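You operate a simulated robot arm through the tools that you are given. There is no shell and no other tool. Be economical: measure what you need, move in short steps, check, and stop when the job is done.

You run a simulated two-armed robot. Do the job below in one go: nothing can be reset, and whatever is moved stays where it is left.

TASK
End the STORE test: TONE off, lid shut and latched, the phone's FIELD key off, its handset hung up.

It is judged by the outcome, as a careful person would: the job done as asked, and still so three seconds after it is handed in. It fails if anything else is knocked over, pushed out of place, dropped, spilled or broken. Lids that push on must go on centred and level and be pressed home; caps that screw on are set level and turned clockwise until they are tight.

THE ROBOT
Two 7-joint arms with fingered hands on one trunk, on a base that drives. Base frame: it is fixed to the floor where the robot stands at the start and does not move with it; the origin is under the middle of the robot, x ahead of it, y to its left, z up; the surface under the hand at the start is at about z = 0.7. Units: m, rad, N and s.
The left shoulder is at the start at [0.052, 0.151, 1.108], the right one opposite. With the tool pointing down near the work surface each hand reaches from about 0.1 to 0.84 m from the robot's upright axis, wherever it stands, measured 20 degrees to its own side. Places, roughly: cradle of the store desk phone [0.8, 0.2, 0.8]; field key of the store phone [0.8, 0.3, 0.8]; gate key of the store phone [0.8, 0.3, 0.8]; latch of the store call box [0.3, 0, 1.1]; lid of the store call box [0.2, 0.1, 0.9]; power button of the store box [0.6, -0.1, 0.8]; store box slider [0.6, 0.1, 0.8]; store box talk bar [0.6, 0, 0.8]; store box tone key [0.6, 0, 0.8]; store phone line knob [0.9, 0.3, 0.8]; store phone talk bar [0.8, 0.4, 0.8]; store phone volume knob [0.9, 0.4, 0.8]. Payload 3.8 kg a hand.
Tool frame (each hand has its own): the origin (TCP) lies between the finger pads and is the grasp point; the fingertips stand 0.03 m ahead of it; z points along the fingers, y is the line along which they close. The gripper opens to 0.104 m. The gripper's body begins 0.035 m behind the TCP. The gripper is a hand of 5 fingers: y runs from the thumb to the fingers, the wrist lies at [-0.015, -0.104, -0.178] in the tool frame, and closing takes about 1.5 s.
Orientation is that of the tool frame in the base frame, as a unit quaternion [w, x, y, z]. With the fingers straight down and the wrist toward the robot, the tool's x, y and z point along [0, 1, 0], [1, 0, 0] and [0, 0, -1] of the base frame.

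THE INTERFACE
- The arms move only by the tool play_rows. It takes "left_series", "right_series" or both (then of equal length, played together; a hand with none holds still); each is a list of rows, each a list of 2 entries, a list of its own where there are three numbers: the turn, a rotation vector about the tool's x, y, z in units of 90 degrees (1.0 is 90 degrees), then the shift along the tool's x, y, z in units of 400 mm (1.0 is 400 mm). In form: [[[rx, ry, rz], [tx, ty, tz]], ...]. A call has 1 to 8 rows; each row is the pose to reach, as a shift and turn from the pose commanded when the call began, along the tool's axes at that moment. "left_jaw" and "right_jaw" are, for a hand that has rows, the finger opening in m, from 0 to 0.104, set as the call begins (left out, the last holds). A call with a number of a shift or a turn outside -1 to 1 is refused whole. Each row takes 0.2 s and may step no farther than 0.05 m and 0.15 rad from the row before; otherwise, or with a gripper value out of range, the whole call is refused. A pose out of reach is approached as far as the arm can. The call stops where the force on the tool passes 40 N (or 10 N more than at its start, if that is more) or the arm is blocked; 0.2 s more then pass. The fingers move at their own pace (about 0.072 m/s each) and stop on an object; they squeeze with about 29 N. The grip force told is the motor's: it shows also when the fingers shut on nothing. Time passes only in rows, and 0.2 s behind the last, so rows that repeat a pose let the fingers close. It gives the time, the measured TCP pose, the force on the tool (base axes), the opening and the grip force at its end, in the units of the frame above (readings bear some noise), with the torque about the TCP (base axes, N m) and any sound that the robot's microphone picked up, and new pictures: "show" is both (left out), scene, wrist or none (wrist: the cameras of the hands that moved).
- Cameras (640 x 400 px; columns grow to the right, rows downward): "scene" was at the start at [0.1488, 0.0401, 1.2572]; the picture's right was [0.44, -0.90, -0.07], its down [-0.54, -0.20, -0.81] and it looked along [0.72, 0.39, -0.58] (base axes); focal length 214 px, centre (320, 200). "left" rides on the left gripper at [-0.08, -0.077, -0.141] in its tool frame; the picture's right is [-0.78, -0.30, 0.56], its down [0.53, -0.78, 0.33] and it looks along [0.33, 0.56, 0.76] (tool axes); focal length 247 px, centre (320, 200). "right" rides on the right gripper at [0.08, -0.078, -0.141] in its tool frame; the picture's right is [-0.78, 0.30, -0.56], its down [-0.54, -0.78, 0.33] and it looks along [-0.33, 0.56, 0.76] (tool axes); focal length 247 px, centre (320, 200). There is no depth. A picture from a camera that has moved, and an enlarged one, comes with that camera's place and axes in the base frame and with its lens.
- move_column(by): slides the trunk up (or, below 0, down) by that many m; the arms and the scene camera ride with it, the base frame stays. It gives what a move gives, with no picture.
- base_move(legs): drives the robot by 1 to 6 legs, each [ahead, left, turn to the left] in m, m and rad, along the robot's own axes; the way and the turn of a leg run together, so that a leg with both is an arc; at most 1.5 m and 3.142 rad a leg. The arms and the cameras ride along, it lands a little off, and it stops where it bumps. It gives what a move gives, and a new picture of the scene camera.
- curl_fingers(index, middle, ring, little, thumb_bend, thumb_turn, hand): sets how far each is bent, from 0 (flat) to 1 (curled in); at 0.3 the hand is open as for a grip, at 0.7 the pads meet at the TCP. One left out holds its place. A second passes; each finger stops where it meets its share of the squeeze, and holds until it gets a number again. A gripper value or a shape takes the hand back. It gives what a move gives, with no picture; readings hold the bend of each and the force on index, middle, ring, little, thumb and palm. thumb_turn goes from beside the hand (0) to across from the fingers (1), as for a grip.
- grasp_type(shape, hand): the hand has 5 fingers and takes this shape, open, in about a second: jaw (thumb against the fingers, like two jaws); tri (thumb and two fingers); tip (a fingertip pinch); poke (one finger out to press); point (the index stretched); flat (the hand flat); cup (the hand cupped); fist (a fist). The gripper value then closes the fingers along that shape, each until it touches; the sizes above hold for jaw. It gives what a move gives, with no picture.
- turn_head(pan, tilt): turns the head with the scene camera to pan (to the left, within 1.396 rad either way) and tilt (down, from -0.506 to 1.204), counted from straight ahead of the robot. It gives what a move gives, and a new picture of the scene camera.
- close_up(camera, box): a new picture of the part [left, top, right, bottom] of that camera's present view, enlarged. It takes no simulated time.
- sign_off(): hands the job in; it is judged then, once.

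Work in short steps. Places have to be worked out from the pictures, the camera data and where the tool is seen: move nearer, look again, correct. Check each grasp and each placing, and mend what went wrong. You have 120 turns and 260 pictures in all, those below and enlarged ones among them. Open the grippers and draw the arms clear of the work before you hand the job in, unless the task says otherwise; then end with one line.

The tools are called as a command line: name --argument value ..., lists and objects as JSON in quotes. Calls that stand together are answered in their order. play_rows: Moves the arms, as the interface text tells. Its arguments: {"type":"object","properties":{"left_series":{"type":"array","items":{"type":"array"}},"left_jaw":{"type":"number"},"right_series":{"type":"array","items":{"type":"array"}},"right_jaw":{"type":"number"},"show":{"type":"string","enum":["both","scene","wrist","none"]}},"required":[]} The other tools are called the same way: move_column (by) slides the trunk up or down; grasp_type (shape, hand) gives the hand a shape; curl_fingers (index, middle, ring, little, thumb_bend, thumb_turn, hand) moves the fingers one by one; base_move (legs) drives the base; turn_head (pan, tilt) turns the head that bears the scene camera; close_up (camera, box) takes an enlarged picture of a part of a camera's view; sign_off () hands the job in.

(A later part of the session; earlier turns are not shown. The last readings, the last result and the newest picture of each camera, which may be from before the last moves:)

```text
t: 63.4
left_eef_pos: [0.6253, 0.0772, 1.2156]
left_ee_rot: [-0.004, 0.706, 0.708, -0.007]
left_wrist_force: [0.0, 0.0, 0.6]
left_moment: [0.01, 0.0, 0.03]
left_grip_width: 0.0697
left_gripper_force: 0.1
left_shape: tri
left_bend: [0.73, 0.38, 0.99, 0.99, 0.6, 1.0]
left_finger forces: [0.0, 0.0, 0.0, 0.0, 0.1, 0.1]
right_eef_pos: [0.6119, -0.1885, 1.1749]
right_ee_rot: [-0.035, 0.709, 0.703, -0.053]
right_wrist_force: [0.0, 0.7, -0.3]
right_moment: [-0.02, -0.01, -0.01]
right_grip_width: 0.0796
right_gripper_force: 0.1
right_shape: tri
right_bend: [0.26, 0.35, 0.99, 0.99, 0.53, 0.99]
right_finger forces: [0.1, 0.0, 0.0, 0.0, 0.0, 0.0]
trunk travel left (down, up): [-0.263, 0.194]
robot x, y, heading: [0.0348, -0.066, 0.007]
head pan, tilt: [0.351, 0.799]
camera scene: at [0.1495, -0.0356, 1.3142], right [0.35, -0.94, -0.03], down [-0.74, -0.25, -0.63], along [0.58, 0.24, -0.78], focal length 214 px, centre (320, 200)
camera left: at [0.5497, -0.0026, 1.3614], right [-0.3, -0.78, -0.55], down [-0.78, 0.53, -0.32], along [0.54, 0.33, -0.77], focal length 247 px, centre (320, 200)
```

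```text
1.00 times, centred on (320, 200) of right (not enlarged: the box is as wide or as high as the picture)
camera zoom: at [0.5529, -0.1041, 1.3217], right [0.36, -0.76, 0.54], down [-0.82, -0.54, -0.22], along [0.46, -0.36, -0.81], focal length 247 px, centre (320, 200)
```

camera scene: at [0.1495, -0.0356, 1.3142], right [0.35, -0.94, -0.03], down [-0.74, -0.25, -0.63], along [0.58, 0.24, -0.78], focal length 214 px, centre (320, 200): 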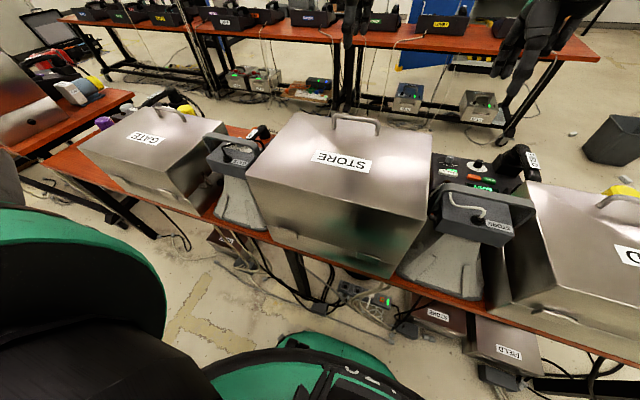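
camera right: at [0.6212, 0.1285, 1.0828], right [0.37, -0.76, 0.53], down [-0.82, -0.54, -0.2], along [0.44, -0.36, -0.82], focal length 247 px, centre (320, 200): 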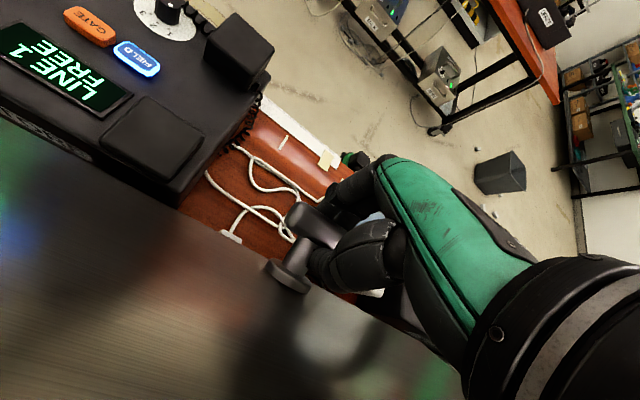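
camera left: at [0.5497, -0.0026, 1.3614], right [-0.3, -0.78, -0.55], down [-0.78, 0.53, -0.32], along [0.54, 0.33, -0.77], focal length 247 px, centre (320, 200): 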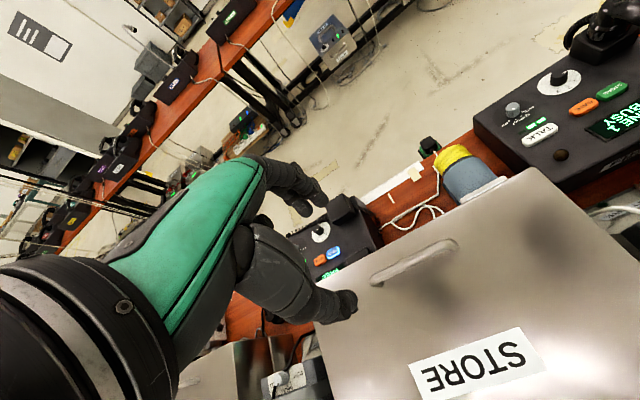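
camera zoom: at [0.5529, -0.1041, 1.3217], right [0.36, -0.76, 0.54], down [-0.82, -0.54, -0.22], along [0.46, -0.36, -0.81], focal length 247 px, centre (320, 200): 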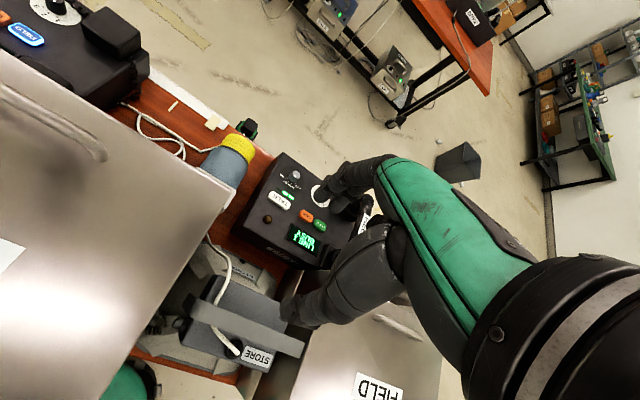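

The lid is down evenly. The latch is on the far face, so I'll drive forward a bit, tilt the left hand back, and use its camera to look at that face.

base_move --legs '[[0.1, 0.0, 0]]'

play_rows --left_series '[[[0.09, 0, 0], [0, 0.02, -0.03]], [[0.18, 0, 0], [0, 0.04, -0.06]], [[0.27, 0, 0], [0, 0.06, -0.06]], [[0.36, 0, 0], [0, 0.08, -0.06]], [[0.45, 0, 0], [0, 0.1, -0.06]], [[0.54, 0, 0], [0, 0.12, -0.06]]]' --show "wrist"

```text
t: 64.6
left_eef_pos: [0.7275, 0.0772, 1.2171]
left_ee_rot: [-0.004, 0.706, 0.709, -0.006]
left_wrist_force: [0.0, 0.3, 0.7]
left_moment: [0.0, -0.01, 0.0]
left_grip_width: 0.0702
left_gripper_force: 0.1
left_shape: tri
left_bend: [0.73, 0.38, 0.99, 0.99, 0.6, 1.0]
left_finger forces: [0.0, 0.0, 0.0, 0.0, 0.0, 0.1]
right_eef_pos: [0.7107, -0.1875, 1.1749]
right_ee_rot: [-0.034, 0.709, 0.703, -0.053]
right_wrist_force: [-0.3, 0.4, -0.1]
right_moment: [-0.01, 0.0, 0.01]
right_grip_width: 0.0796
right_gripper_force: 0.1
right_shape: tri
right_bend: [0.26, 0.35, 0.99, 0.99, 0.53, 0.99]
right_finger forces: [0.1, 0.1, 0.0, 0.0, 0.0, 0.0]
trunk travel left (down, up): [-0.263, 0.194]
robot x, y, heading: [0.1379, -0.0631, 0.005]
head pan, tilt: [0.351, 0.799]
camera scene: at [0.2506, -0.0347, 1.3145], right [0.35, -0.94, -0.03], down [-0.74, -0.25, -0.63], along [0.58, 0.24, -0.78], focal length 214 px, centre (320, 200)
```

scene: 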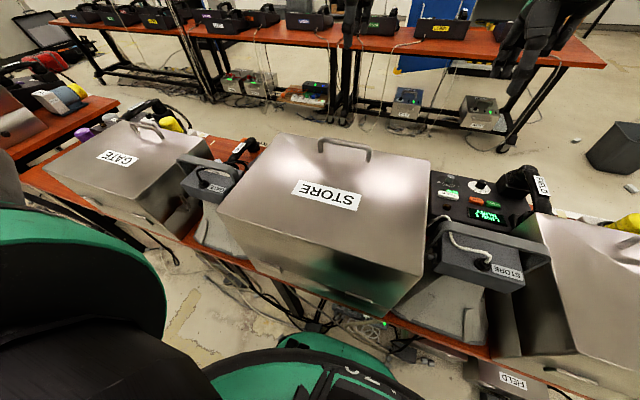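

```text
t: 66.0
left_eef_pos: [0.6238, 0.1484, 1.2057]
left_ee_rot: [-0.291, 0.644, 0.643, -0.295]
left_wrist_force: [0.4, 0.3, -0.3]
left_moment: [0.01, 0.01, 0.0]
left_grip_width: 0.0697
left_gripper_force: 0.0
left_shape: tri
left_bend: [0.73, 0.38, 0.99, 0.99, 0.6, 0.99]
left_finger forces: [0.0, 0.0, 0.0, 0.1, 0.0, 0.1]
left hand out of reach, approached as far as the arm can: row 1, 2, 3, 4, 5, 6
right_eef_pos: [0.7115, -0.1875, 1.1749]
right_ee_rot: [-0.033, 0.709, 0.702, -0.054]
right_wrist_force: [0.2, -0.1, -1.1]
right_moment: [-0.01, -0.03, 0.05]
right_grip_width: 0.0797
right_gripper_force: 0.0
right_shape: tri
right_bend: [0.26, 0.35, 0.99, 0.99, 0.53, 0.99]
right_finger forces: [0.0, 0.1, 0.0, 0.0, 0.0, 0.0]
trunk travel left (down, up): [-0.263, 0.194]
robot x, y, heading: [0.1333, -0.0638, 0.007]
head pan, tilt: [0.351, 0.799]
camera left: at [0.6781, 0.0691, 1.3598], right [-0.61, -0.78, -0.14], down [-0.76, 0.53, 0.36], along [-0.21, 0.33, -0.92], focal length 247 px, centre (320, 200)
```

left: 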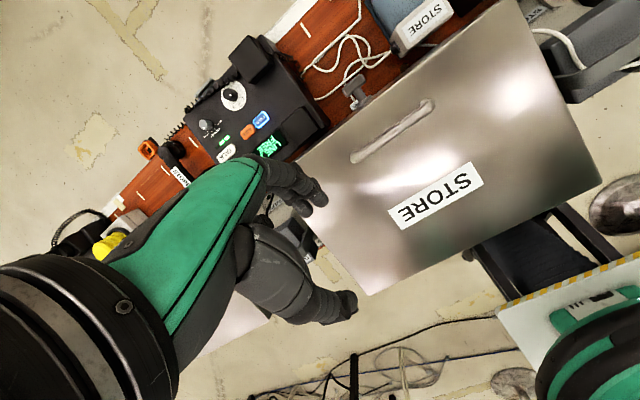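

That view shows the latch from above. Enlarging it.

close_up --camera "left" --box '[300, 40, 440, 130]'

close_up --camera "left" --box '[130, 20, 330, 170]'

```text
4.44 times, centred on (370, 85) of left
camera zoom: at [0.6781, 0.0691, 1.3598], right [-0.61, -0.78, -0.14], down [-0.76, 0.53, 0.36], along [-0.21, 0.33, -0.92], focal length 1098 px, centre (98, 711)
```

zoom: 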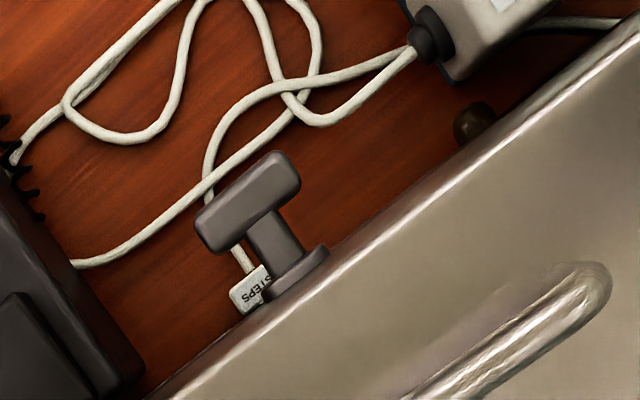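

```text
2.67 times, centred on (230, 95) of left
camera zoom: at [0.6781, 0.0691, 1.3598], right [-0.61, -0.78, -0.14], down [-0.76, 0.53, 0.36], along [-0.21, 0.33, -0.92], focal length 659 px, centre (560, 480)
```

zoom: 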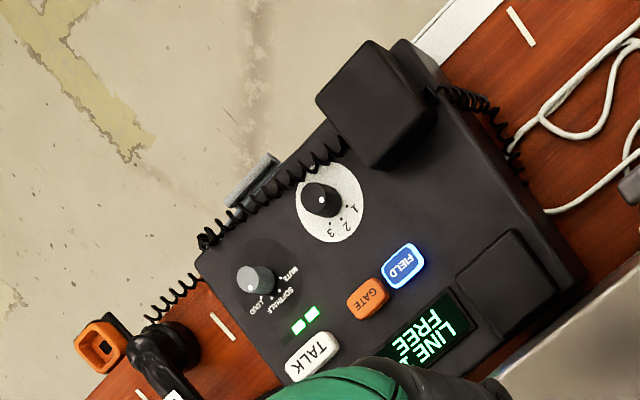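

The latch bar is horizontal, at about (0.705, 0.057, 0.82), so it needs a turn. I'll shift the base right so the left arm reaches there more naturally, and take the point shape to push one end of the bar down.

base_move --legs '[[0.0, -0.15, 0]]'

grasp_type --shape "point" --hand "left"

play_rows --left_series '[[[0, 0, 0], [0.05, 0.06, -0.06]], [[0, 0, 0], [0.1, 0.12, -0.12]], [[0, 0, 0], [0.15, 0.17, -0.18]], [[0, 0, 0], [0.18, 0.19, -0.2]]]' --show "wrist"

```text
t: 67.4
left_eef_pos: [0.6249, -0.0041, 1.2065]
left_ee_rot: [-0.288, 0.644, 0.645, -0.295]
left_wrist_force: [-0.9, 0.4, -0.7]
left_moment: [-0.02, 0.0, 0.01]
left_grip_width: 0.0702
left_gripper_force: 0.0
left_shape: tri
left_bend: [0.73, 0.38, 0.99, 0.99, 0.6, 0.99]
left_finger forces: [0.0, 0.0, 0.0, 0.0, 0.1, 0.1]
right_eef_pos: [0.7128, -0.3388, 1.1739]
right_ee_rot: [-0.033, 0.71, 0.702, -0.054]
right_wrist_force: [-0.2, -0.6, 0.7]
right_moment: [0.03, 0.01, 0.03]
right_grip_width: 0.0796
right_gripper_force: 0.1
right_shape: tri
right_bend: [0.26, 0.35, 0.99, 0.99, 0.53, 0.99]
right_finger forces: [0.0, 0.1, 0.1, 0.0, 0.0, 0.1]
trunk travel left (down, up): [-0.263, 0.194]
robot x, y, heading: [0.1368, -0.2158, 0.007]
head pan, tilt: [0.351, 0.799]
camera scene: at [0.253, -0.1847, 1.3141], right [0.35, -0.94, -0.03], down [-0.74, -0.25, -0.63], along [0.58, 0.24, -0.78], focal length 214 px, centre (320, 200)
```

scene: 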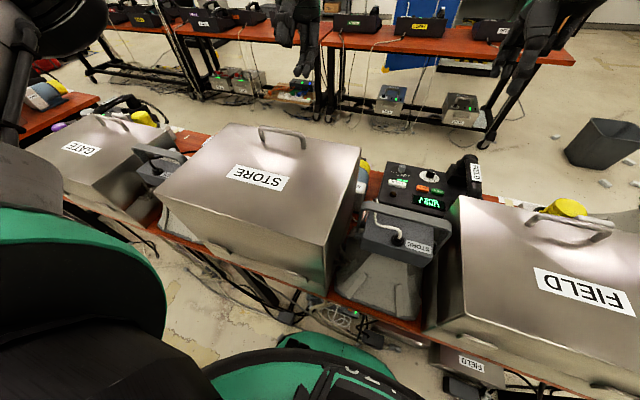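

```text
t: 68.3
left_eef_pos: [0.6264, -0.0052, 1.2065]
left_ee_rot: [-0.29, 0.644, 0.644, -0.293]
left_wrist_force: [1.1, -0.1, 0.4]
left_moment: [0.0, -0.01, 0.02]
left_grip_width: 0.0959
left_gripper_force: 0.1
left_shape: point
left_bend: [0.2, 1.0, 1.0, 1.0, 0.98, 0.88]
left_finger forces: [0.0, 0.0, 0.0, 0.0, 0.0, 0.1]
right_eef_pos: [0.7127, -0.3413, 1.1736]
right_ee_rot: [-0.033, 0.709, 0.702, -0.053]
right_wrist_force: [0.8, -0.9, 0.1]
right_moment: [-0.02, -0.01, 0.02]
right_grip_width: 0.0799
right_gripper_force: 0.0
right_shape: tri
right_bend: [0.26, 0.35, 0.99, 0.99, 0.53, 0.99]
right_finger forces: [0.0, 0.0, 0.0, 0.1, 0.1, 0.1]
trunk travel left (down, up): [-0.263, 0.194]
robot x, y, heading: [0.1375, -0.2185, 0.003]
head pan, tilt: [0.351, 0.799]
```

```text
t: 69.3
left_eef_pos: [0.6621, 0.0729, 1.1771]
left_ee_rot: [-0.289, 0.644, 0.644, -0.294]
left_wrist_force: [0.7, -0.5, -0.1]
left_moment: [-0.02, 0.01, -0.01]
left_grip_width: 0.096
left_gripper_force: 0.1
left_shape: point
left_bend: [0.2, 1.0, 1.0, 1.0, 0.98, 0.88]
left_finger forces: [0.0, 0.0, 0.1, 0.0, 0.1, 0.0]
left hand out of reach, approached as far as the arm can: row 1, 2, 3, 4
right_eef_pos: [0.7135, -0.3412, 1.1738]
right_ee_rot: [-0.035, 0.709, 0.702, -0.054]
right_wrist_force: [0.1, 0.3, -0.7]
right_moment: [0.02, -0.01, 0.0]
right_grip_width: 0.0795
right_gripper_force: 0.1
right_shape: tri
right_bend: [0.26, 0.35, 0.99, 0.99, 0.53, 0.99]
right_finger forces: [0.0, 0.0, 0.0, 0.1, 0.0, 0.0]
trunk travel left (down, up): [-0.263, 0.194]
robot x, y, heading: [0.134, -0.2158, 0.003]
head pan, tilt: [0.351, 0.799]
camera left: at [0.7165, -0.0062, 1.3303], right [-0.61, -0.78, -0.14], down [-0.76, 0.54, 0.36], along [-0.2, 0.33, -0.92], focal length 247 px, centre (320, 200)
```

left: 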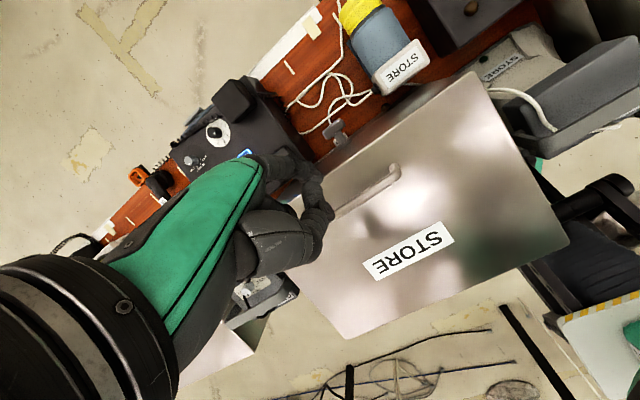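

The latch is again measured at (0.703, 0.054). I'll lower the tilted hand just in front of the lid's face to above the bar's left end.

play_rows --left_series '[[[0, 0, 0], [0.035, 0.07, 0.03]], [[0, 0, 0], [0.035, 0.15, 0.1]], [[0, 0, 0], [0.035, 0.23, 0.165]], [[0, 0, 0], [0.035, 0.31, 0.23]], [[0, 0, 0], [0.035, 0.36, 0.272]]]' --show "both"

close_up --camera "left" --box '[220, 60, 440, 260]'

```text
t: 70.5
left_eef_pos: [0.6741, 0.0843, 0.9956]
left_ee_rot: [-0.289, 0.644, 0.644, -0.294]
left_wrist_force: [-0.5, 0.7, -0.1]
left_moment: [0.03, 0.01, 0.01]
left_grip_width: 0.0959
left_gripper_force: 0.2
left_shape: point
left_bend: [0.2, 1.0, 1.0, 1.0, 0.98, 0.88]
left_finger forces: [0.1, 0.0, 0.0, 0.0, 0.0, 0.1]
right_eef_pos: [0.7139, -0.3407, 1.1738]
right_ee_rot: [-0.035, 0.71, 0.702, -0.053]
right_wrist_force: [0.2, 0.0, 0.1]
right_moment: [-0.01, 0.0, 0.02]
right_grip_width: 0.0796
right_gripper_force: 0.0
right_shape: tri
right_bend: [0.26, 0.35, 0.99, 0.99, 0.53, 0.99]
right_finger forces: [0.0, 0.0, 0.0, 0.0, 0.0, 0.1]
trunk travel left (down, up): [-0.263, 0.194]
robot x, y, heading: [0.1366, -0.2152, 0.006]
head pan, tilt: [0.351, 0.799]
camera scene: at [0.2532, -0.1864, 1.3141], right [0.35, -0.94, -0.03], down [-0.74, -0.25, -0.63], along [0.58, 0.24, -0.78], focal length 214 px, centre (320, 200)
camera left: at [0.7281, 0.0066, 1.1488], right [-0.61, -0.78, -0.14], down [-0.76, 0.54, 0.36], along [-0.21, 0.33, -0.92], focal length 247 px, centre (320, 200)
```

scene: 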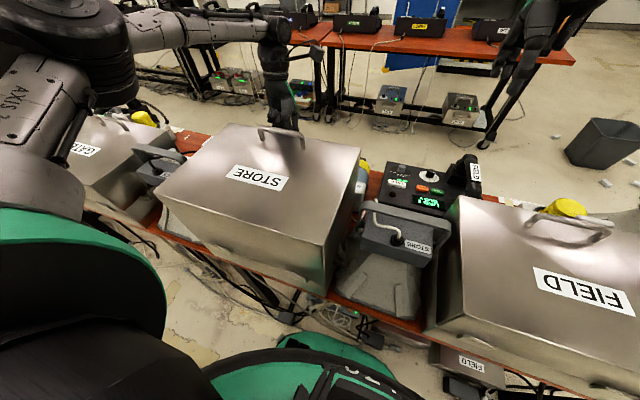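
left: 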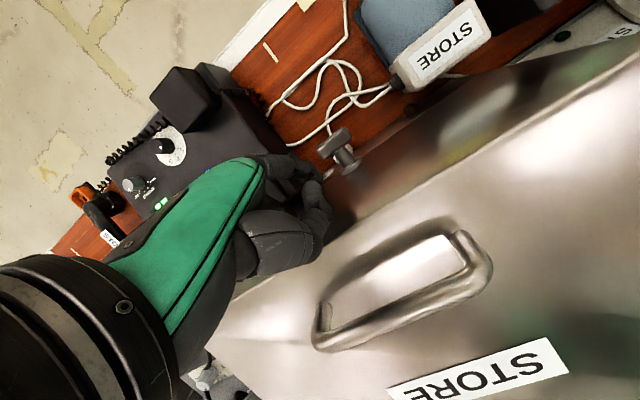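

```text
2.00 times, centred on (330, 160) of left
camera zoom: at [0.7281, 0.0066, 1.1488], right [-0.61, -0.78, -0.14], down [-0.76, 0.54, 0.36], along [-0.21, 0.33, -0.92], focal length 494 px, centre (300, 280)
```

zoom: 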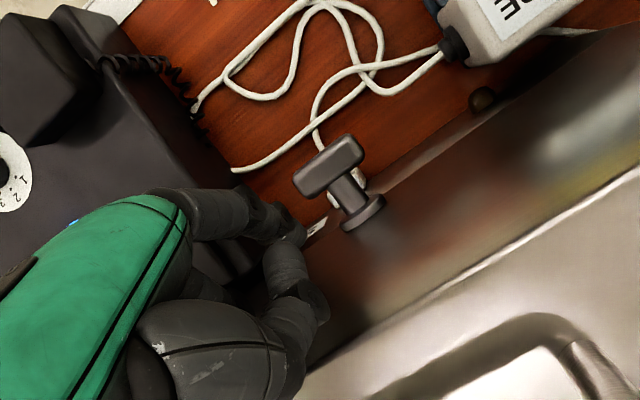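

The fingertip is about 9 cm above the bar's left end. I'll descend to just above it and look.

play_rows --left_series '[[[0, 0, 0], [0.022, 0.06, 0.045]], [[0, 0, 0], [0.022, 0.11, 0.085]], [[0, 0, 0], [0.022, 0.14, 0.11]]]' --show "none"

close_up --camera "left" --box '[240, 60, 420, 220]'

```text
t: 71.3
left_eef_pos: [0.6666, 0.0955, 0.9295]
left_ee_rot: [-0.288, 0.645, 0.645, -0.292]
left_wrist_force: [7.3, 0.4, 3.5]
left_moment: [-0.05, 0.26, 0.09]
left_grip_width: 0.0961
left_gripper_force: 0.1
left_shape: point
left_bend: [0.2, 1.0, 1.0, 1.0, 1.0, 0.88]
left_finger forces: [0.0, 0.1, 0.0, 0.0, 7.6, 0.1]
left hand out of reach, approached as far as the arm can: row 2, 3
right_eef_pos: [0.7146, -0.341, 1.1755]
right_ee_rot: [-0.035, 0.709, 0.702, -0.054]
right_wrist_force: [-0.3, -0.2, -0.4]
right_moment: [-0.03, -0.01, -0.01]
right_grip_width: 0.0796
right_gripper_force: 0.0
right_shape: tri
right_bend: [0.26, 0.35, 0.99, 0.99, 0.53, 0.99]
right_finger forces: [0.1, 0.0, 0.1, 0.0, 0.1, 0.0]
trunk travel left (down, up): [-0.263, 0.194]
robot x, y, heading: [0.1335, -0.2154, 0.005]
head pan, tilt: [0.351, 0.799]
```

```text
2.50 times, centred on (330, 140) of left
camera zoom: at [0.7195, 0.0171, 1.0836], right [-0.61, -0.78, -0.14], down [-0.76, 0.54, 0.36], along [-0.2, 0.33, -0.92], focal length 617 px, centre (295, 350)
```

zoom: 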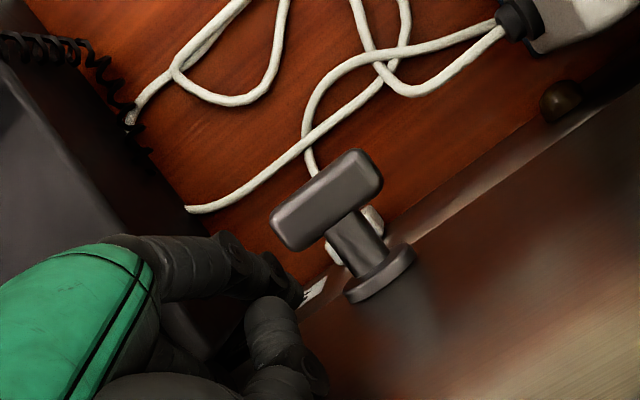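

The thumb is touching the lid face and the tip needs to be about 2–3 cm farther forward. I'll back off upward, and check the floor room ahead of the base before driving forward a little.

play_rows --left_series '[[[0, 0, 0], [0, -0.06, -0.07]], [[0, 0, 0], [0, -0.1, -0.12]]]' --show "none"

turn_head --pan -0.1 --tilt 1.15

```text
t: 71.9
left_eef_pos: [0.6706, 0.0958, 0.9926]
left_ee_rot: [-0.291, 0.644, 0.644, -0.294]
left_wrist_force: [0.1, 0.0, 0.9]
left_moment: [-0.01, 0.02, 0.03]
left_grip_width: 0.0959
left_gripper_force: 0.0
left_shape: point
left_bend: [0.2, 1.0, 1.0, 1.0, 0.99, 0.88]
left_finger forces: [0.0, 0.0, 0.0, 0.1, 0.0, 0.1]
right_eef_pos: [0.7123, -0.3411, 1.1745]
right_ee_rot: [-0.034, 0.709, 0.702, -0.053]
right_wrist_force: [0.6, -0.1, 0.0]
right_moment: [0.01, 0.0, 0.03]
right_grip_width: 0.0796
right_gripper_force: 0.0
right_shape: tri
right_bend: [0.26, 0.35, 0.99, 0.99, 0.53, 0.99]
right_finger forces: [0.1, 0.0, 0.0, 0.1, 0.0, 0.0]
trunk travel left (down, up): [-0.263, 0.194]
robot x, y, heading: [0.1345, -0.2162, 0.002]
head pan, tilt: [0.351, 0.799]
```

```text
t: 72.8
left_eef_pos: [0.6719, 0.0968, 0.9913]
left_ee_rot: [-0.29, 0.644, 0.644, -0.293]
left_wrist_force: [-0.2, -0.2, 0.2]
left_moment: [0.0, 0.02, 0.01]
left_grip_width: 0.0961
left_gripper_force: 0.1
left_shape: point
left_bend: [0.2, 1.0, 1.0, 1.0, 0.99, 0.88]
left_finger forces: [0.0, 0.0, 0.1, 0.0, 0.0, 0.0]
right_eef_pos: [0.713, -0.3396, 1.1746]
right_ee_rot: [-0.034, 0.71, 0.702, -0.053]
right_wrist_force: [0.2, 0.4, -0.3]
right_moment: [-0.01, -0.01, -0.03]
right_grip_width: 0.0796
right_gripper_force: 0.1
right_shape: tri
right_bend: [0.26, 0.35, 0.99, 0.99, 0.53, 0.99]
right_finger forces: [0.0, 0.1, 0.1, 0.1, 0.0, 0.0]
trunk travel left (down, up): [-0.263, 0.194]
robot x, y, heading: [0.1361, -0.2138, 0.01]
head pan, tilt: [-0.099, 1.15]
camera scene: at [0.2341, -0.2202, 1.2911], right [-0.09, -1.0, 0.01], down [-0.94, 0.09, -0.32], along [0.31, -0.04, -0.95], focal length 214 px, centre (320, 200)
```

scene: 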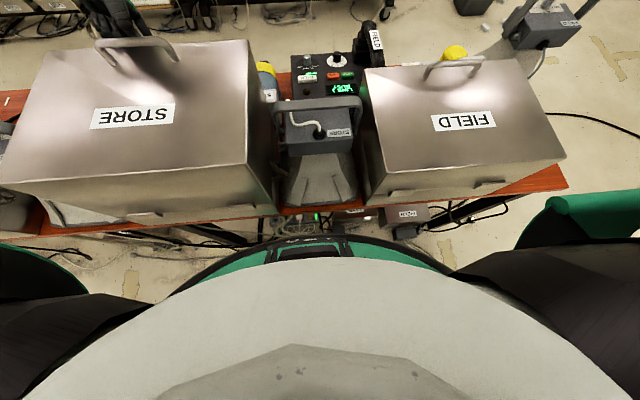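

There's floor room for about 6 cm ahead. I'll drive forward 5 cm and tuck the thumb to the side.

base_move --legs '[[0.05, 0.0, 0]]'

curl_fingers --hand "left" --thumb_turn 0.0 --thumb_bend 0.9

close_up --camera "left" --box '[220, 40, 460, 240]'

```text
t: 73.7
left_eef_pos: [0.7162, 0.097, 0.9939]
left_ee_rot: [-0.288, 0.644, 0.645, -0.292]
left_wrist_force: [-0.3, 0.3, 0.4]
left_moment: [0.02, -0.01, -0.03]
left_grip_width: 0.0962
left_gripper_force: 0.0
left_shape: point
left_bend: [0.2, 1.0, 1.0, 1.0, 0.99, 0.88]
left_finger forces: [0.0, 0.0, 0.0, 0.1, 0.0, 0.0]
right_eef_pos: [0.7565, -0.3401, 1.1781]
right_ee_rot: [-0.033, 0.709, 0.703, -0.052]
right_wrist_force: [-0.5, 0.8, -0.1]
right_moment: [0.01, -0.04, 0.02]
right_grip_width: 0.0798
right_gripper_force: 0.2
right_shape: tri
right_bend: [0.26, 0.35, 0.99, 0.99, 0.53, 0.99]
right_finger forces: [0.0, 0.1, 0.1, 0.0, 0.1, 0.0]
trunk travel left (down, up): [-0.263, 0.194]
robot x, y, heading: [0.1849, -0.2136, 0.008]
head pan, tilt: [-0.099, 1.15]
camera scene: at [0.2771, -0.2202, 1.2919], right [-0.1, -1.0, 0.01], down [-0.94, 0.09, -0.32], along [0.32, -0.04, -0.95], focal length 214 px, centre (320, 200)
```

scene: 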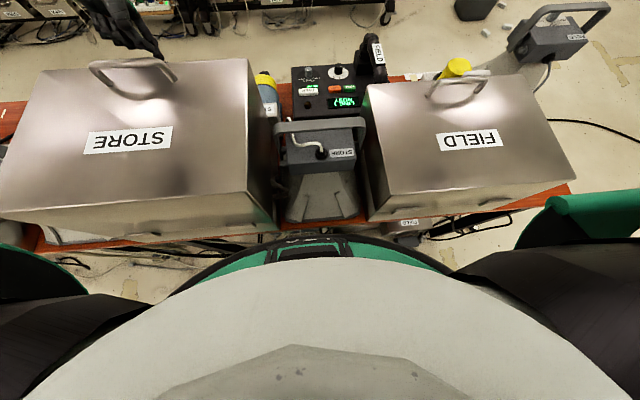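

```text
t: 74.7
left_eef_pos: [0.7202, 0.0955, 0.9918]
left_ee_rot: [-0.289, 0.644, 0.644, -0.294]
left_wrist_force: [0.4, 0.5, -0.4]
left_moment: [-0.01, -0.03, 0.03]
left_grip_width: 0.0582
left_gripper_force: 0.1
left_shape: fingers
left_bend: [0.2, 1.0, 1.0, 1.0, 0.9, 0.0]
left_finger forces: [0.1, 0.0, 0.0, 0.0, 0.0, 0.0]
right_eef_pos: [0.7613, -0.3411, 1.1766]
right_ee_rot: [-0.034, 0.71, 0.702, -0.053]
right_wrist_force: [-0.9, 0.2, -1.6]
right_moment: [-0.01, -0.01, 0.0]
right_grip_width: 0.0794
right_gripper_force: 0.1
right_shape: tri
right_bend: [0.26, 0.35, 0.99, 0.99, 0.53, 0.99]
right_finger forces: [0.1, 0.0, 0.2, 0.0, 0.0, 0.1]
trunk travel left (down, up): [-0.263, 0.194]
robot x, y, heading: [0.1844, -0.2191, 0.005]
head pan, tilt: [-0.099, 1.15]
```

```text
2.00 times, centred on (340, 140) of left
camera zoom: at [0.7736, 0.0173, 1.1457], right [-0.61, -0.78, -0.14], down [-0.76, 0.54, 0.36], along [-0.21, 0.33, -0.92], focal length 494 px, centre (280, 320)
```

zoom: 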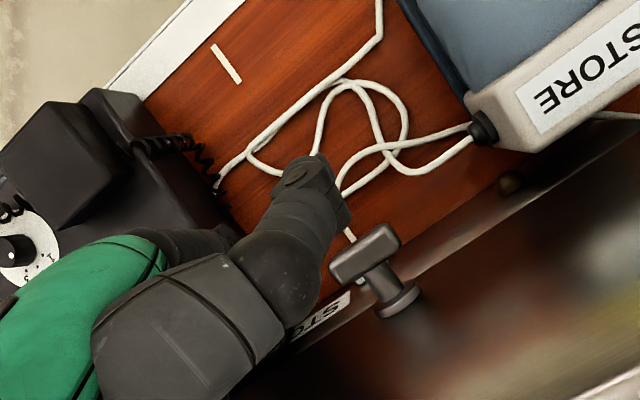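

The sideways thumb only blocks the view, so I'll go back to the point shape. With the base forward, the thumb should clear the lid now.

grasp_type --shape "point" --hand "left"

play_rows --left_series '[[[0, 0, 0], [-0.01, 0.05, 0.06]], [[0, 0, 0], [-0.01, 0.1, 0.115]]]' --show "none"

close_up --camera "left" --box '[240, 60, 440, 220]'

```text
t: 75.6
left_eef_pos: [0.7204, 0.0961, 0.9925]
left_ee_rot: [-0.289, 0.644, 0.645, -0.294]
left_wrist_force: [0.0, -0.2, -0.1]
left_moment: [-0.03, -0.02, 0.0]
left_grip_width: 0.096
left_gripper_force: 0.1
left_shape: point
left_bend: [0.2, 1.0, 1.0, 1.0, 0.98, 0.87]
left_finger forces: [0.0, 0.0, 0.1, 0.0, 0.0, 0.0]
right_eef_pos: [0.763, -0.3389, 1.1751]
right_ee_rot: [-0.034, 0.71, 0.702, -0.053]
right_wrist_force: [-0.1, -0.1, -0.6]
right_moment: [-0.01, 0.0, -0.03]
right_grip_width: 0.0799
right_gripper_force: 0.1
right_shape: tri
right_bend: [0.26, 0.35, 0.99, 0.99, 0.53, 0.99]
right_finger forces: [0.0, 0.0, 0.1, 0.0, 0.0, 0.0]
trunk travel left (down, up): [-0.263, 0.194]
robot x, y, heading: [0.1829, -0.2131, 0.006]
head pan, tilt: [-0.099, 1.15]
```

```text
t: 76.2
left_eef_pos: [0.7113, 0.0931, 0.9317]
left_ee_rot: [-0.29, 0.645, 0.644, -0.293]
left_wrist_force: [0.1, -0.1, -1.1]
left_moment: [-0.01, -0.01, -0.01]
left_grip_width: 0.096
left_gripper_force: 0.0
left_shape: point
left_bend: [0.2, 1.0, 1.0, 1.0, 0.98, 0.87]
left_finger forces: [0.1, 0.0, 0.0, 0.0, 0.1, 0.0]
right_eef_pos: [0.763, -0.3405, 1.1739]
right_ee_rot: [-0.034, 0.709, 0.702, -0.054]
right_wrist_force: [-0.9, 0.5, 0.1]
right_moment: [0.0, 0.02, 0.0]
right_grip_width: 0.0798
right_gripper_force: 0.0
right_shape: tri
right_bend: [0.26, 0.35, 0.99, 0.99, 0.53, 0.99]
right_finger forces: [0.0, 0.1, 0.0, 0.1, 0.0, 0.1]
trunk travel left (down, up): [-0.263, 0.194]
robot x, y, heading: [0.1864, -0.215, 0.002]
head pan, tilt: [-0.099, 1.15]
```

```text
2.50 times, centred on (340, 140) of left
camera zoom: at [0.7659, 0.0132, 1.0843], right [-0.61, -0.78, -0.14], down [-0.76, 0.53, 0.36], along [-0.21, 0.33, -0.92], focal length 617 px, centre (270, 350)
```

zoom: 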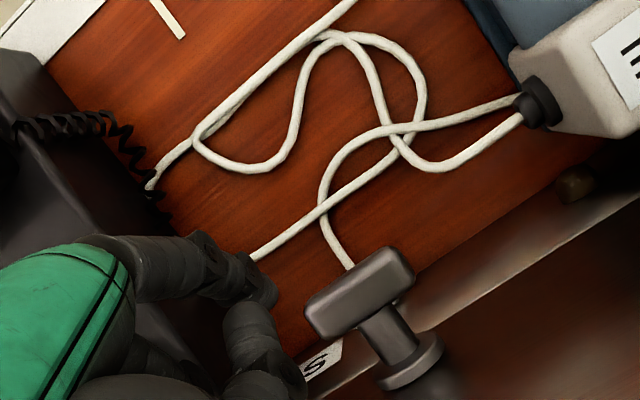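

Now the tip needs to come back 2.7 cm and down, above the bar's left end.

play_rows --left_series '[[[0, 0, 0], [0.0, -0.025, 0.03]], [[0, 0, 0], [0.0, -0.007, 0.084]]]' --show "none"

close_up --camera "left" --box '[240, 60, 440, 220]'

```text
t: 76.8
left_eef_pos: [0.6849, 0.0918, 0.9108]
left_ee_rot: [-0.29, 0.645, 0.643, -0.294]
left_wrist_force: [-0.2, -0.8, -0.5]
left_moment: [-0.03, 0.0, 0.0]
left_grip_width: 0.0959
left_gripper_force: 0.0
left_shape: point
left_bend: [0.2, 1.0, 1.0, 1.0, 0.98, 0.87]
left_finger forces: [0.0, 0.1, 0.1, 0.0, 0.1, 0.0]
right_eef_pos: [0.7619, -0.3394, 1.1761]
right_ee_rot: [-0.034, 0.709, 0.702, -0.053]
right_wrist_force: [-0.1, -0.1, -0.8]
right_moment: [-0.02, -0.01, -0.01]
right_grip_width: 0.0799
right_gripper_force: 0.2
right_shape: tri
right_bend: [0.26, 0.35, 0.99, 0.99, 0.53, 0.99]
right_finger forces: [0.1, 0.0, 0.0, 0.1, 0.0, 0.0]
trunk travel left (down, up): [-0.263, 0.194]
robot x, y, heading: [0.1848, -0.2151, 0.003]
head pan, tilt: [-0.099, 1.15]
```

```text
2.50 times, centred on (340, 140) of left
camera zoom: at [0.7387, 0.0125, 1.0638], right [-0.61, -0.78, -0.14], down [-0.76, 0.54, 0.36], along [-0.21, 0.33, -0.92], focal length 617 px, centre (270, 350)
```

zoom: 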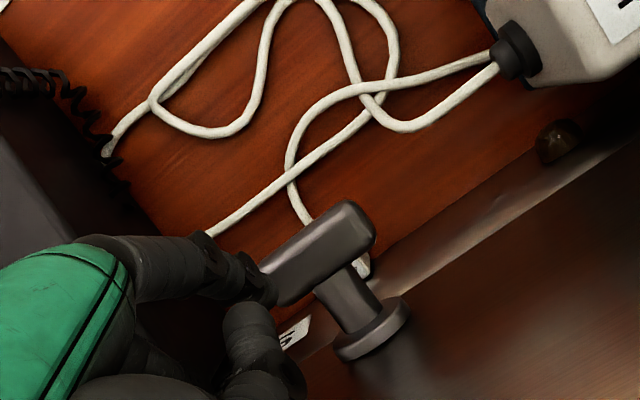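

The fingertip now covers the bar's left end. Pressing down slowly.

play_rows --left_series '[[[0, 0, 0], [0, 0.014, 0.0124]], [[0, 0, 0], [0, 0.028, 0.025]], [[0, 0, 0], [0, 0.042, 0.037]], [[0, 0, 0], [0, 0.056, 0.05]]]' --show "none"

close_up --camera "left" --box '[240, 60, 440, 220]'

```text
t: 77.8
left_eef_pos: [0.6825, 0.0896, 0.8843]
left_ee_rot: [-0.289, 0.644, 0.645, -0.292]
left_wrist_force: [-2.9, 0.5, 23.1]
left_moment: [-0.25, -0.26, -0.05]
left_grip_width: 0.0959
left_gripper_force: 0.1
left_shape: point
left_bend: [0.73, 1.0, 1.0, 1.0, 0.97, 0.87]
left_finger forces: [21.9, 0.0, 0.0, 0.0, 0.1, 0.0]
right_eef_pos: [0.7587, -0.3412, 1.1779]
right_ee_rot: [-0.034, 0.71, 0.702, -0.051]
right_wrist_force: [0.3, -0.1, 0.7]
right_moment: [0.01, -0.05, 0.02]
right_grip_width: 0.0796
right_gripper_force: 0.1
right_shape: tri
right_bend: [0.26, 0.35, 0.99, 0.99, 0.53, 0.99]
right_finger forces: [0.1, 0.0, 0.0, 0.0, 0.0, 0.0]
trunk travel left (down, up): [-0.263, 0.194]
robot x, y, heading: [0.1864, -0.2159, 0.001]
head pan, tilt: [-0.099, 1.15]
```

```text
2.50 times, centred on (340, 140) of left
camera zoom: at [0.7352, 0.0109, 1.0379], right [-0.61, -0.78, -0.14], down [-0.77, 0.53, 0.36], along [-0.2, 0.33, -0.92], focal length 617 px, centre (270, 350)
```

zoom: 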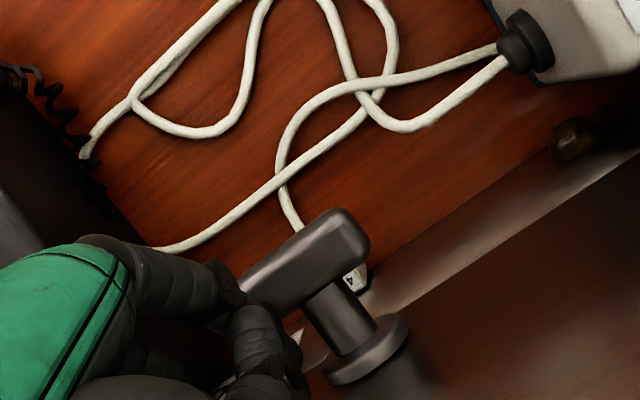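

The bar did not turn with 22 N on this end, so that direction is probably blocked. I'll lift, move to the other (right) end and press there.

play_rows --left_series '[[[0, 0, 0], [0, -0.05, -0.045]], [[0, 0, 0], [0, -0.08, -0.07]], [[0, 0, 0], [-0.06, -0.08, -0.07]], [[0, 0, 0], [-0.115, -0.08, -0.07]], [[0, 0, 0], [-0.115, -0.06, -0.053]], [[0, 0, 0], [-0.115, -0.06, -0.053]]]' --show "none"

close_up --camera "left" --box '[240, 60, 440, 220]'

```text
t: 79.2
left_eef_pos: [0.684, 0.0459, 0.9136]
left_ee_rot: [-0.289, 0.645, 0.644, -0.293]
left_wrist_force: [0.0, 0.5, 0.7]
left_moment: [0.0, -0.05, 0.01]
left_grip_width: 0.096
left_gripper_force: 0.1
left_shape: point
left_bend: [0.2, 1.0, 1.0, 1.0, 0.98, 0.88]
left_finger forces: [0.1, 0.1, 0.0, 0.1, 0.0, 0.0]
right_eef_pos: [0.7623, -0.3401, 1.1746]
right_ee_rot: [-0.034, 0.709, 0.702, -0.054]
right_wrist_force: [-0.1, 0.1, 0.2]
right_moment: [0.03, 0.02, 0.0]
right_grip_width: 0.0797
right_gripper_force: 0.0
right_shape: tri
right_bend: [0.26, 0.35, 0.99, 0.99, 0.53, 0.99]
right_finger forces: [0.0, 0.0, 0.0, 0.0, 0.0, 0.0]
trunk travel left (down, up): [-0.263, 0.194]
robot x, y, heading: [0.1823, -0.2164, 0.005]
head pan, tilt: [-0.099, 1.15]
```

```text
2.50 times, centred on (340, 140) of left
camera zoom: at [0.7382, -0.0328, 1.0676], right [-0.61, -0.78, -0.14], down [-0.76, 0.54, 0.36], along [-0.21, 0.33, -0.92], focal length 617 px, centre (270, 350)
```

zoom: 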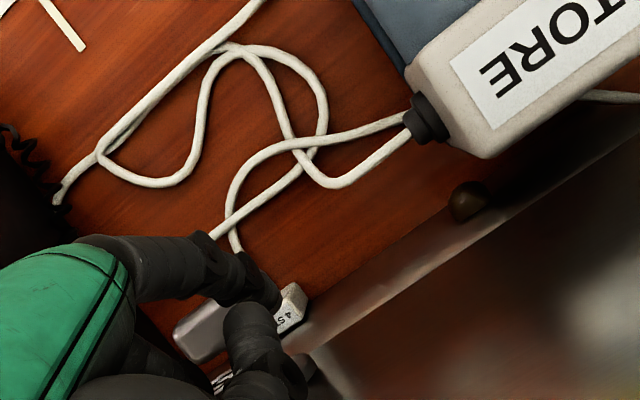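

The tip is over the right end. Pressing down.

play_rows --left_series '[[[0, 0, 0], [0, 0.02, 0.0177]], [[0, 0, 0], [0, 0.035, 0.031]], [[0, 0, 0], [0, 0.05, 0.044]], [[0, 0, 0], [0, 0.065, 0.057]], [[0, 0, 0], [0, 0.08, 0.07]]]' --show "none"

close_up --camera "left" --box '[240, 60, 440, 220]'

```text
t: 80.4
left_eef_pos: [0.6758, 0.0487, 0.8776]
left_ee_rot: [-0.288, 0.644, 0.645, -0.294]
left_wrist_force: [0.5, -0.9, 0.2]
left_moment: [-0.03, -0.06, -0.01]
left_grip_width: 0.0002
left_gripper_force: 0.1
left_shape: point
left_bend: [0.2, 1.0, 1.0, 1.0, 0.98, 0.88]
left_finger forces: [0.3, 0.1, 0.0, 0.0, 0.0, 0.0]
left hand out of reach, approached as far as the arm can: row 3, 4, 5
right_eef_pos: [0.761, -0.3407, 1.1749]
right_ee_rot: [-0.034, 0.709, 0.703, -0.053]
right_wrist_force: [0.6, 0.1, 0.1]
right_moment: [-0.01, -0.01, 0.0]
right_grip_width: 0.0796
right_gripper_force: 0.2
right_shape: tri
right_bend: [0.26, 0.35, 0.99, 0.99, 0.53, 0.99]
right_finger forces: [0.0, 0.1, 0.0, 0.0, 0.1, 0.0]
trunk travel left (down, up): [-0.263, 0.194]
robot x, y, heading: [0.1856, -0.216, 0.0]
head pan, tilt: [-0.099, 1.15]
```

```text
2.50 times, centred on (340, 140) of left
camera zoom: at [0.7287, -0.0303, 1.0303], right [-0.61, -0.78, -0.14], down [-0.76, 0.54, 0.36], along [-0.2, 0.33, -0.92], focal length 617 px, centre (270, 350)
```

zoom: 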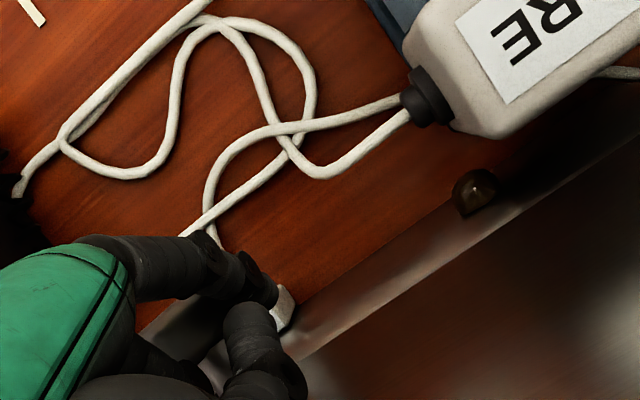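

Very little force at a lower height, so the bar may be turning. I'll lift and look.

play_rows --left_series '[[[0, 0, 0], [0, -0.06, -0.05]], [[0, 0, 0], [-0.06, -0.1, -0.09]], [[0, 0, 0], [-0.15, -0.1, -0.09]], [[0, 0, 0], [-0.24, -0.1, -0.09]]]' --show "none"

close_up --camera "left" --box '[160, 80, 360, 240]'

```text
t: 81.4
left_eef_pos: [0.6662, -0.0398, 0.9379]
left_ee_rot: [-0.288, 0.645, 0.645, -0.293]
left_wrist_force: [7.6, 3.2, 0.0]
left_moment: [-0.08, 0.26, 0.09]
left_grip_width: 0.0
left_gripper_force: 0.1
left_shape: point
left_bend: [0.2, 1.0, 1.0, 1.0, 1.0, 0.88]
left_finger forces: [0.1, 0.0, 0.1, 0.0, 8.2, 0.0]
left hand out of reach, approached as far as the arm can: row 4
right_eef_pos: [0.7632, -0.3393, 1.1753]
right_ee_rot: [-0.035, 0.71, 0.702, -0.053]
right_wrist_force: [-0.8, -0.5, -0.9]
right_moment: [-0.03, -0.03, -0.03]
right_grip_width: 0.0798
right_gripper_force: 0.2
right_shape: tri
right_bend: [0.26, 0.35, 0.99, 0.99, 0.53, 0.99]
right_finger forces: [0.1, 0.1, 0.0, 0.1, 0.0, 0.1]
trunk travel left (down, up): [-0.263, 0.194]
robot x, y, heading: [0.1837, -0.2161, 0.005]
head pan, tilt: [-0.099, 1.15]
```

```text
2.50 times, centred on (260, 160) of left
camera zoom: at [0.7197, -0.1182, 1.0905], right [-0.61, -0.78, -0.14], down [-0.77, 0.53, 0.36], along [-0.2, 0.33, -0.92], focal length 617 px, centre (470, 300)
```

zoom: 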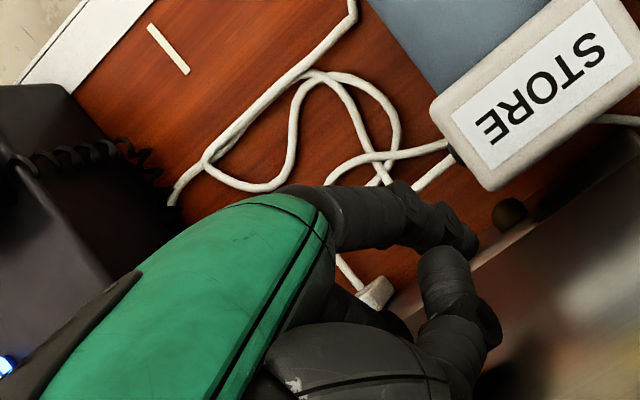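

The hand hides the latch from this side, so I'll move it left and up for a view.

play_rows --left_series '[[[0, 0, 0], [0.05, -0.03, -0.06]], [[0, 0, 0], [0.16, -0.06, -0.1]], [[0, 0, 0], [0.27, -0.06, -0.1]], [[0, 0, 0], [0.38, -0.06, -0.1]]]' --show "none"

close_up --camera "left" --box '[260, 60, 460, 220]'

```text
t: 82.4
left_eef_pos: [0.6799, 0.1143, 0.9779]
left_ee_rot: [-0.29, 0.645, 0.644, -0.294]
left_wrist_force: [0.2, 0.8, 0.4]
left_moment: [-0.02, 0.01, -0.02]
left_grip_width: 0.0
left_gripper_force: 0.1
left_shape: point
left_bend: [0.2, 1.0, 1.0, 1.0, 0.99, 0.88]
left_finger forces: [0.0, 0.1, 0.1, 0.0, 0.0, 0.0]
right_eef_pos: [0.7602, -0.339, 1.1741]
right_ee_rot: [-0.034, 0.709, 0.702, -0.054]
right_wrist_force: [0.1, 0.1, 0.2]
right_moment: [-0.03, 0.03, 0.03]
right_grip_width: 0.0796
right_gripper_force: 0.2
right_shape: tri
right_bend: [0.26, 0.35, 0.99, 0.99, 0.53, 0.99]
right_finger forces: [0.0, 0.0, 0.1, 0.0, 0.0, 0.1]
trunk travel left (down, up): [-0.263, 0.194]
robot x, y, heading: [0.1823, -0.2141, 0.006]
head pan, tilt: [-0.099, 1.15]
```

```text
2.50 times, centred on (360, 140) of left
camera zoom: at [0.7339, 0.036, 1.1321], right [-0.61, -0.78, -0.14], down [-0.76, 0.54, 0.36], along [-0.21, 0.33, -0.92], focal length 617 px, centre (220, 350)
```

zoom: 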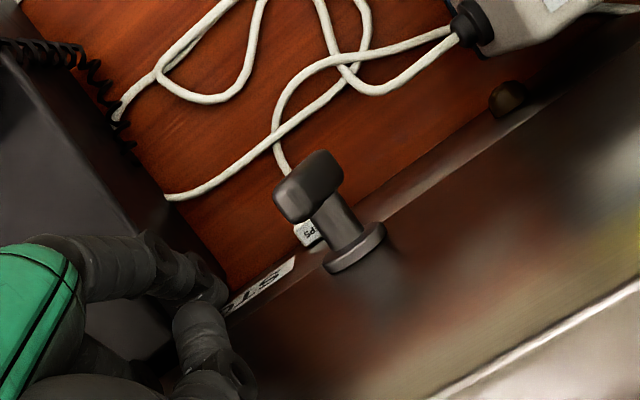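

It's turning: the left end is up and the right end down, roughly halfway. I'll finish by pushing the raised end sideways to the right.

play_rows --left_series '[[[0, 0, 0], [0.01, 0.07, 0.06]], [[0, 0, 0], [0.01, 0.138, 0.12]], [[0, 0, 0], [-0.02, 0.138, 0.12]], [[0, 0, 0], [-0.04, 0.138, 0.12]], [[0, 0, 0], [-0.06, 0.138, 0.12]], [[0, 0, 0], [-0.08, 0.138, 0.12]]]' --show "none"

close_up --camera "left" --box '[240, 60, 440, 220]'

```text
t: 83.8
left_eef_pos: [0.6788, 0.0821, 0.9077]
left_ee_rot: [-0.29, 0.644, 0.644, -0.294]
left_wrist_force: [0.8, 4.0, 0.8]
left_moment: [0.22, -0.02, 0.09]
left_grip_width: 0.0963
left_gripper_force: 0.0
left_shape: point
left_bend: [0.2, 1.0, 1.0, 1.0, 0.99, 0.88]
left_finger forces: [3.9, 0.0, 0.0, 0.0, 0.1, 0.1]
right_eef_pos: [0.7612, -0.3391, 1.175]
right_ee_rot: [-0.035, 0.709, 0.702, -0.054]
right_wrist_force: [0.4, 0.2, 0.6]
right_moment: [0.01, -0.04, 0.0]
right_grip_width: 0.0794
right_gripper_force: 0.0
right_shape: tri
right_bend: [0.26, 0.35, 0.99, 0.99, 0.53, 0.99]
right_finger forces: [0.0, 0.0, 0.0, 0.0, 0.1, 0.0]
trunk travel left (down, up): [-0.263, 0.194]
robot x, y, heading: [0.1849, -0.2148, 0.006]
head pan, tilt: [-0.099, 1.15]
```

```text
2.50 times, centred on (340, 140) of left
camera zoom: at [0.7334, 0.0028, 1.0614], right [-0.61, -0.78, -0.14], down [-0.76, 0.53, 0.36], along [-0.21, 0.33, -0.92], focal length 617 px, centre (270, 350)
```

zoom: 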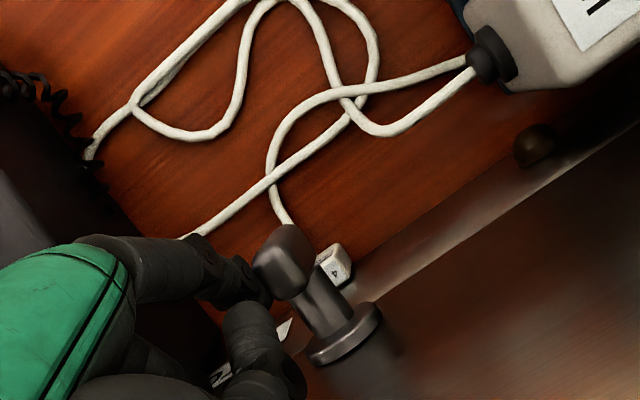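

It's working with 4 N. Continuing the push.

play_rows --left_series '[[[0, 0, 0], [-0.02, 0, 0]], [[0, 0, 0], [-0.04, 0, 0]], [[0, 0, 0], [-0.055, 0, 0]], [[0, 0, 0], [-0.07, 0.0, 0]]]' --show "none"

close_up --camera "left" --box '[240, 60, 440, 220]'

```text
t: 85.0
left_eef_pos: [0.6774, 0.0666, 0.9083]
left_ee_rot: [-0.292, 0.639, 0.65, -0.289]
left_wrist_force: [1.0, 22.2, 4.7]
left_moment: [1.24, -0.2, 0.72]
left_grip_width: 0.096
left_gripper_force: 0.1
left_shape: point
left_bend: [0.2, 1.0, 1.0, 1.0, 0.99, 0.88]
left_finger forces: [24.1, 0.0, 0.0, 0.0, 0.1, 0.0]
right_eef_pos: [0.7623, -0.3343, 1.1753]
right_ee_rot: [-0.033, 0.707, 0.704, -0.054]
right_wrist_force: [-0.7, -0.2, -0.3]
right_moment: [0.03, -0.03, -0.05]
right_grip_width: 0.0797
right_gripper_force: 0.1
right_shape: tri
right_bend: [0.26, 0.35, 0.99, 0.99, 0.53, 0.99]
right_finger forces: [0.0, 0.1, 0.1, 0.0, 0.1, 0.0]
trunk travel left (down, up): [-0.263, 0.194]
robot x, y, heading: [0.1842, -0.2147, 0.005]
head pan, tilt: [-0.099, 1.15]
stopped in row 4 (left hand): the force on the tool passed its limit at 40 N (the readings are from after the stop); the commanded pose is now the measured one
```

```text
2.50 times, centred on (340, 140) of left
camera zoom: at [0.7328, -0.0141, 1.0595], right [-0.6, -0.78, -0.16], down [-0.77, 0.52, 0.37], along [-0.21, 0.34, -0.92], focal length 617 px, centre (270, 350)
```

zoom: 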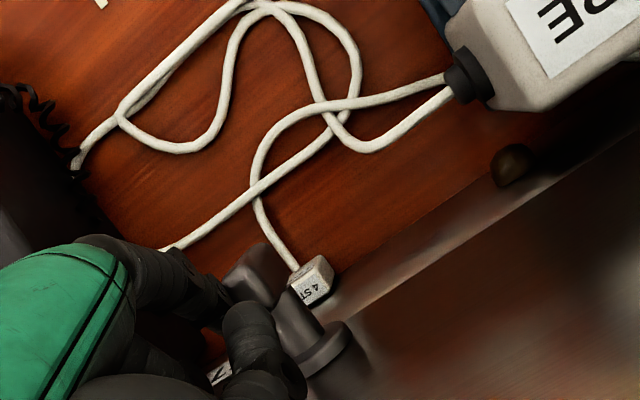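

It reached a firm stop. I'll back off to the left and check the bar.

play_rows --left_series '[[[0, 0, 0], [0.05, 0, 0]], [[0, 0, 0], [0.1, -0.06, -0.05]], [[0, 0, 0], [0.14, -0.12, -0.12]]]' --show "none"

close_up --camera "left" --box '[260, 60, 460, 220]'

```text
t: 85.8
left_eef_pos: [0.6815, 0.1144, 0.9756]
left_ee_rot: [-0.291, 0.643, 0.647, -0.29]
left_wrist_force: [0.8, 0.3, -0.7]
left_moment: [-0.03, -0.04, 0.0]
left_grip_width: 0.0
left_gripper_force: 0.1
left_shape: point
left_bend: [0.2, 1.0, 1.0, 1.0, 0.99, 0.88]
left_finger forces: [0.0, 0.1, 0.0, 0.1, 0.1, 0.1]
right_eef_pos: [0.762, -0.3379, 1.1755]
right_ee_rot: [-0.034, 0.709, 0.702, -0.053]
right_wrist_force: [-1.1, -0.7, -0.2]
right_moment: [-0.01, 0.03, 0.01]
right_grip_width: 0.0797
right_gripper_force: 0.0
right_shape: tri
right_bend: [0.26, 0.35, 0.99, 0.99, 0.53, 0.99]
right_finger forces: [0.0, 0.0, 0.0, 0.0, 0.0, 0.0]
trunk travel left (down, up): [-0.263, 0.194]
robot x, y, heading: [0.1788, -0.2135, 0.004]
head pan, tilt: [-0.099, 1.15]
```

```text
2.50 times, centred on (360, 140) of left
camera zoom: at [0.7355, 0.0346, 1.1285], right [-0.61, -0.78, -0.15], down [-0.77, 0.53, 0.36], along [-0.21, 0.34, -0.92], focal length 617 px, centre (220, 350)
```

zoom: 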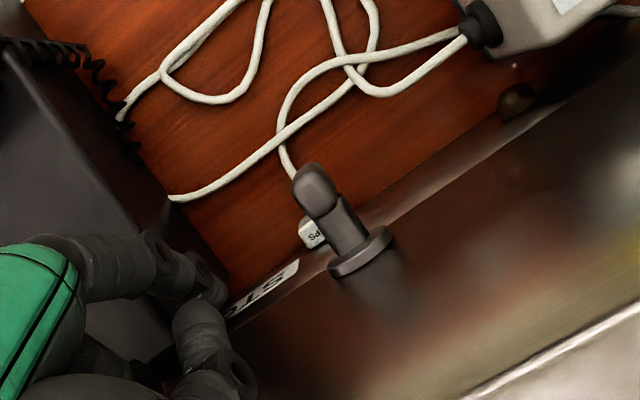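

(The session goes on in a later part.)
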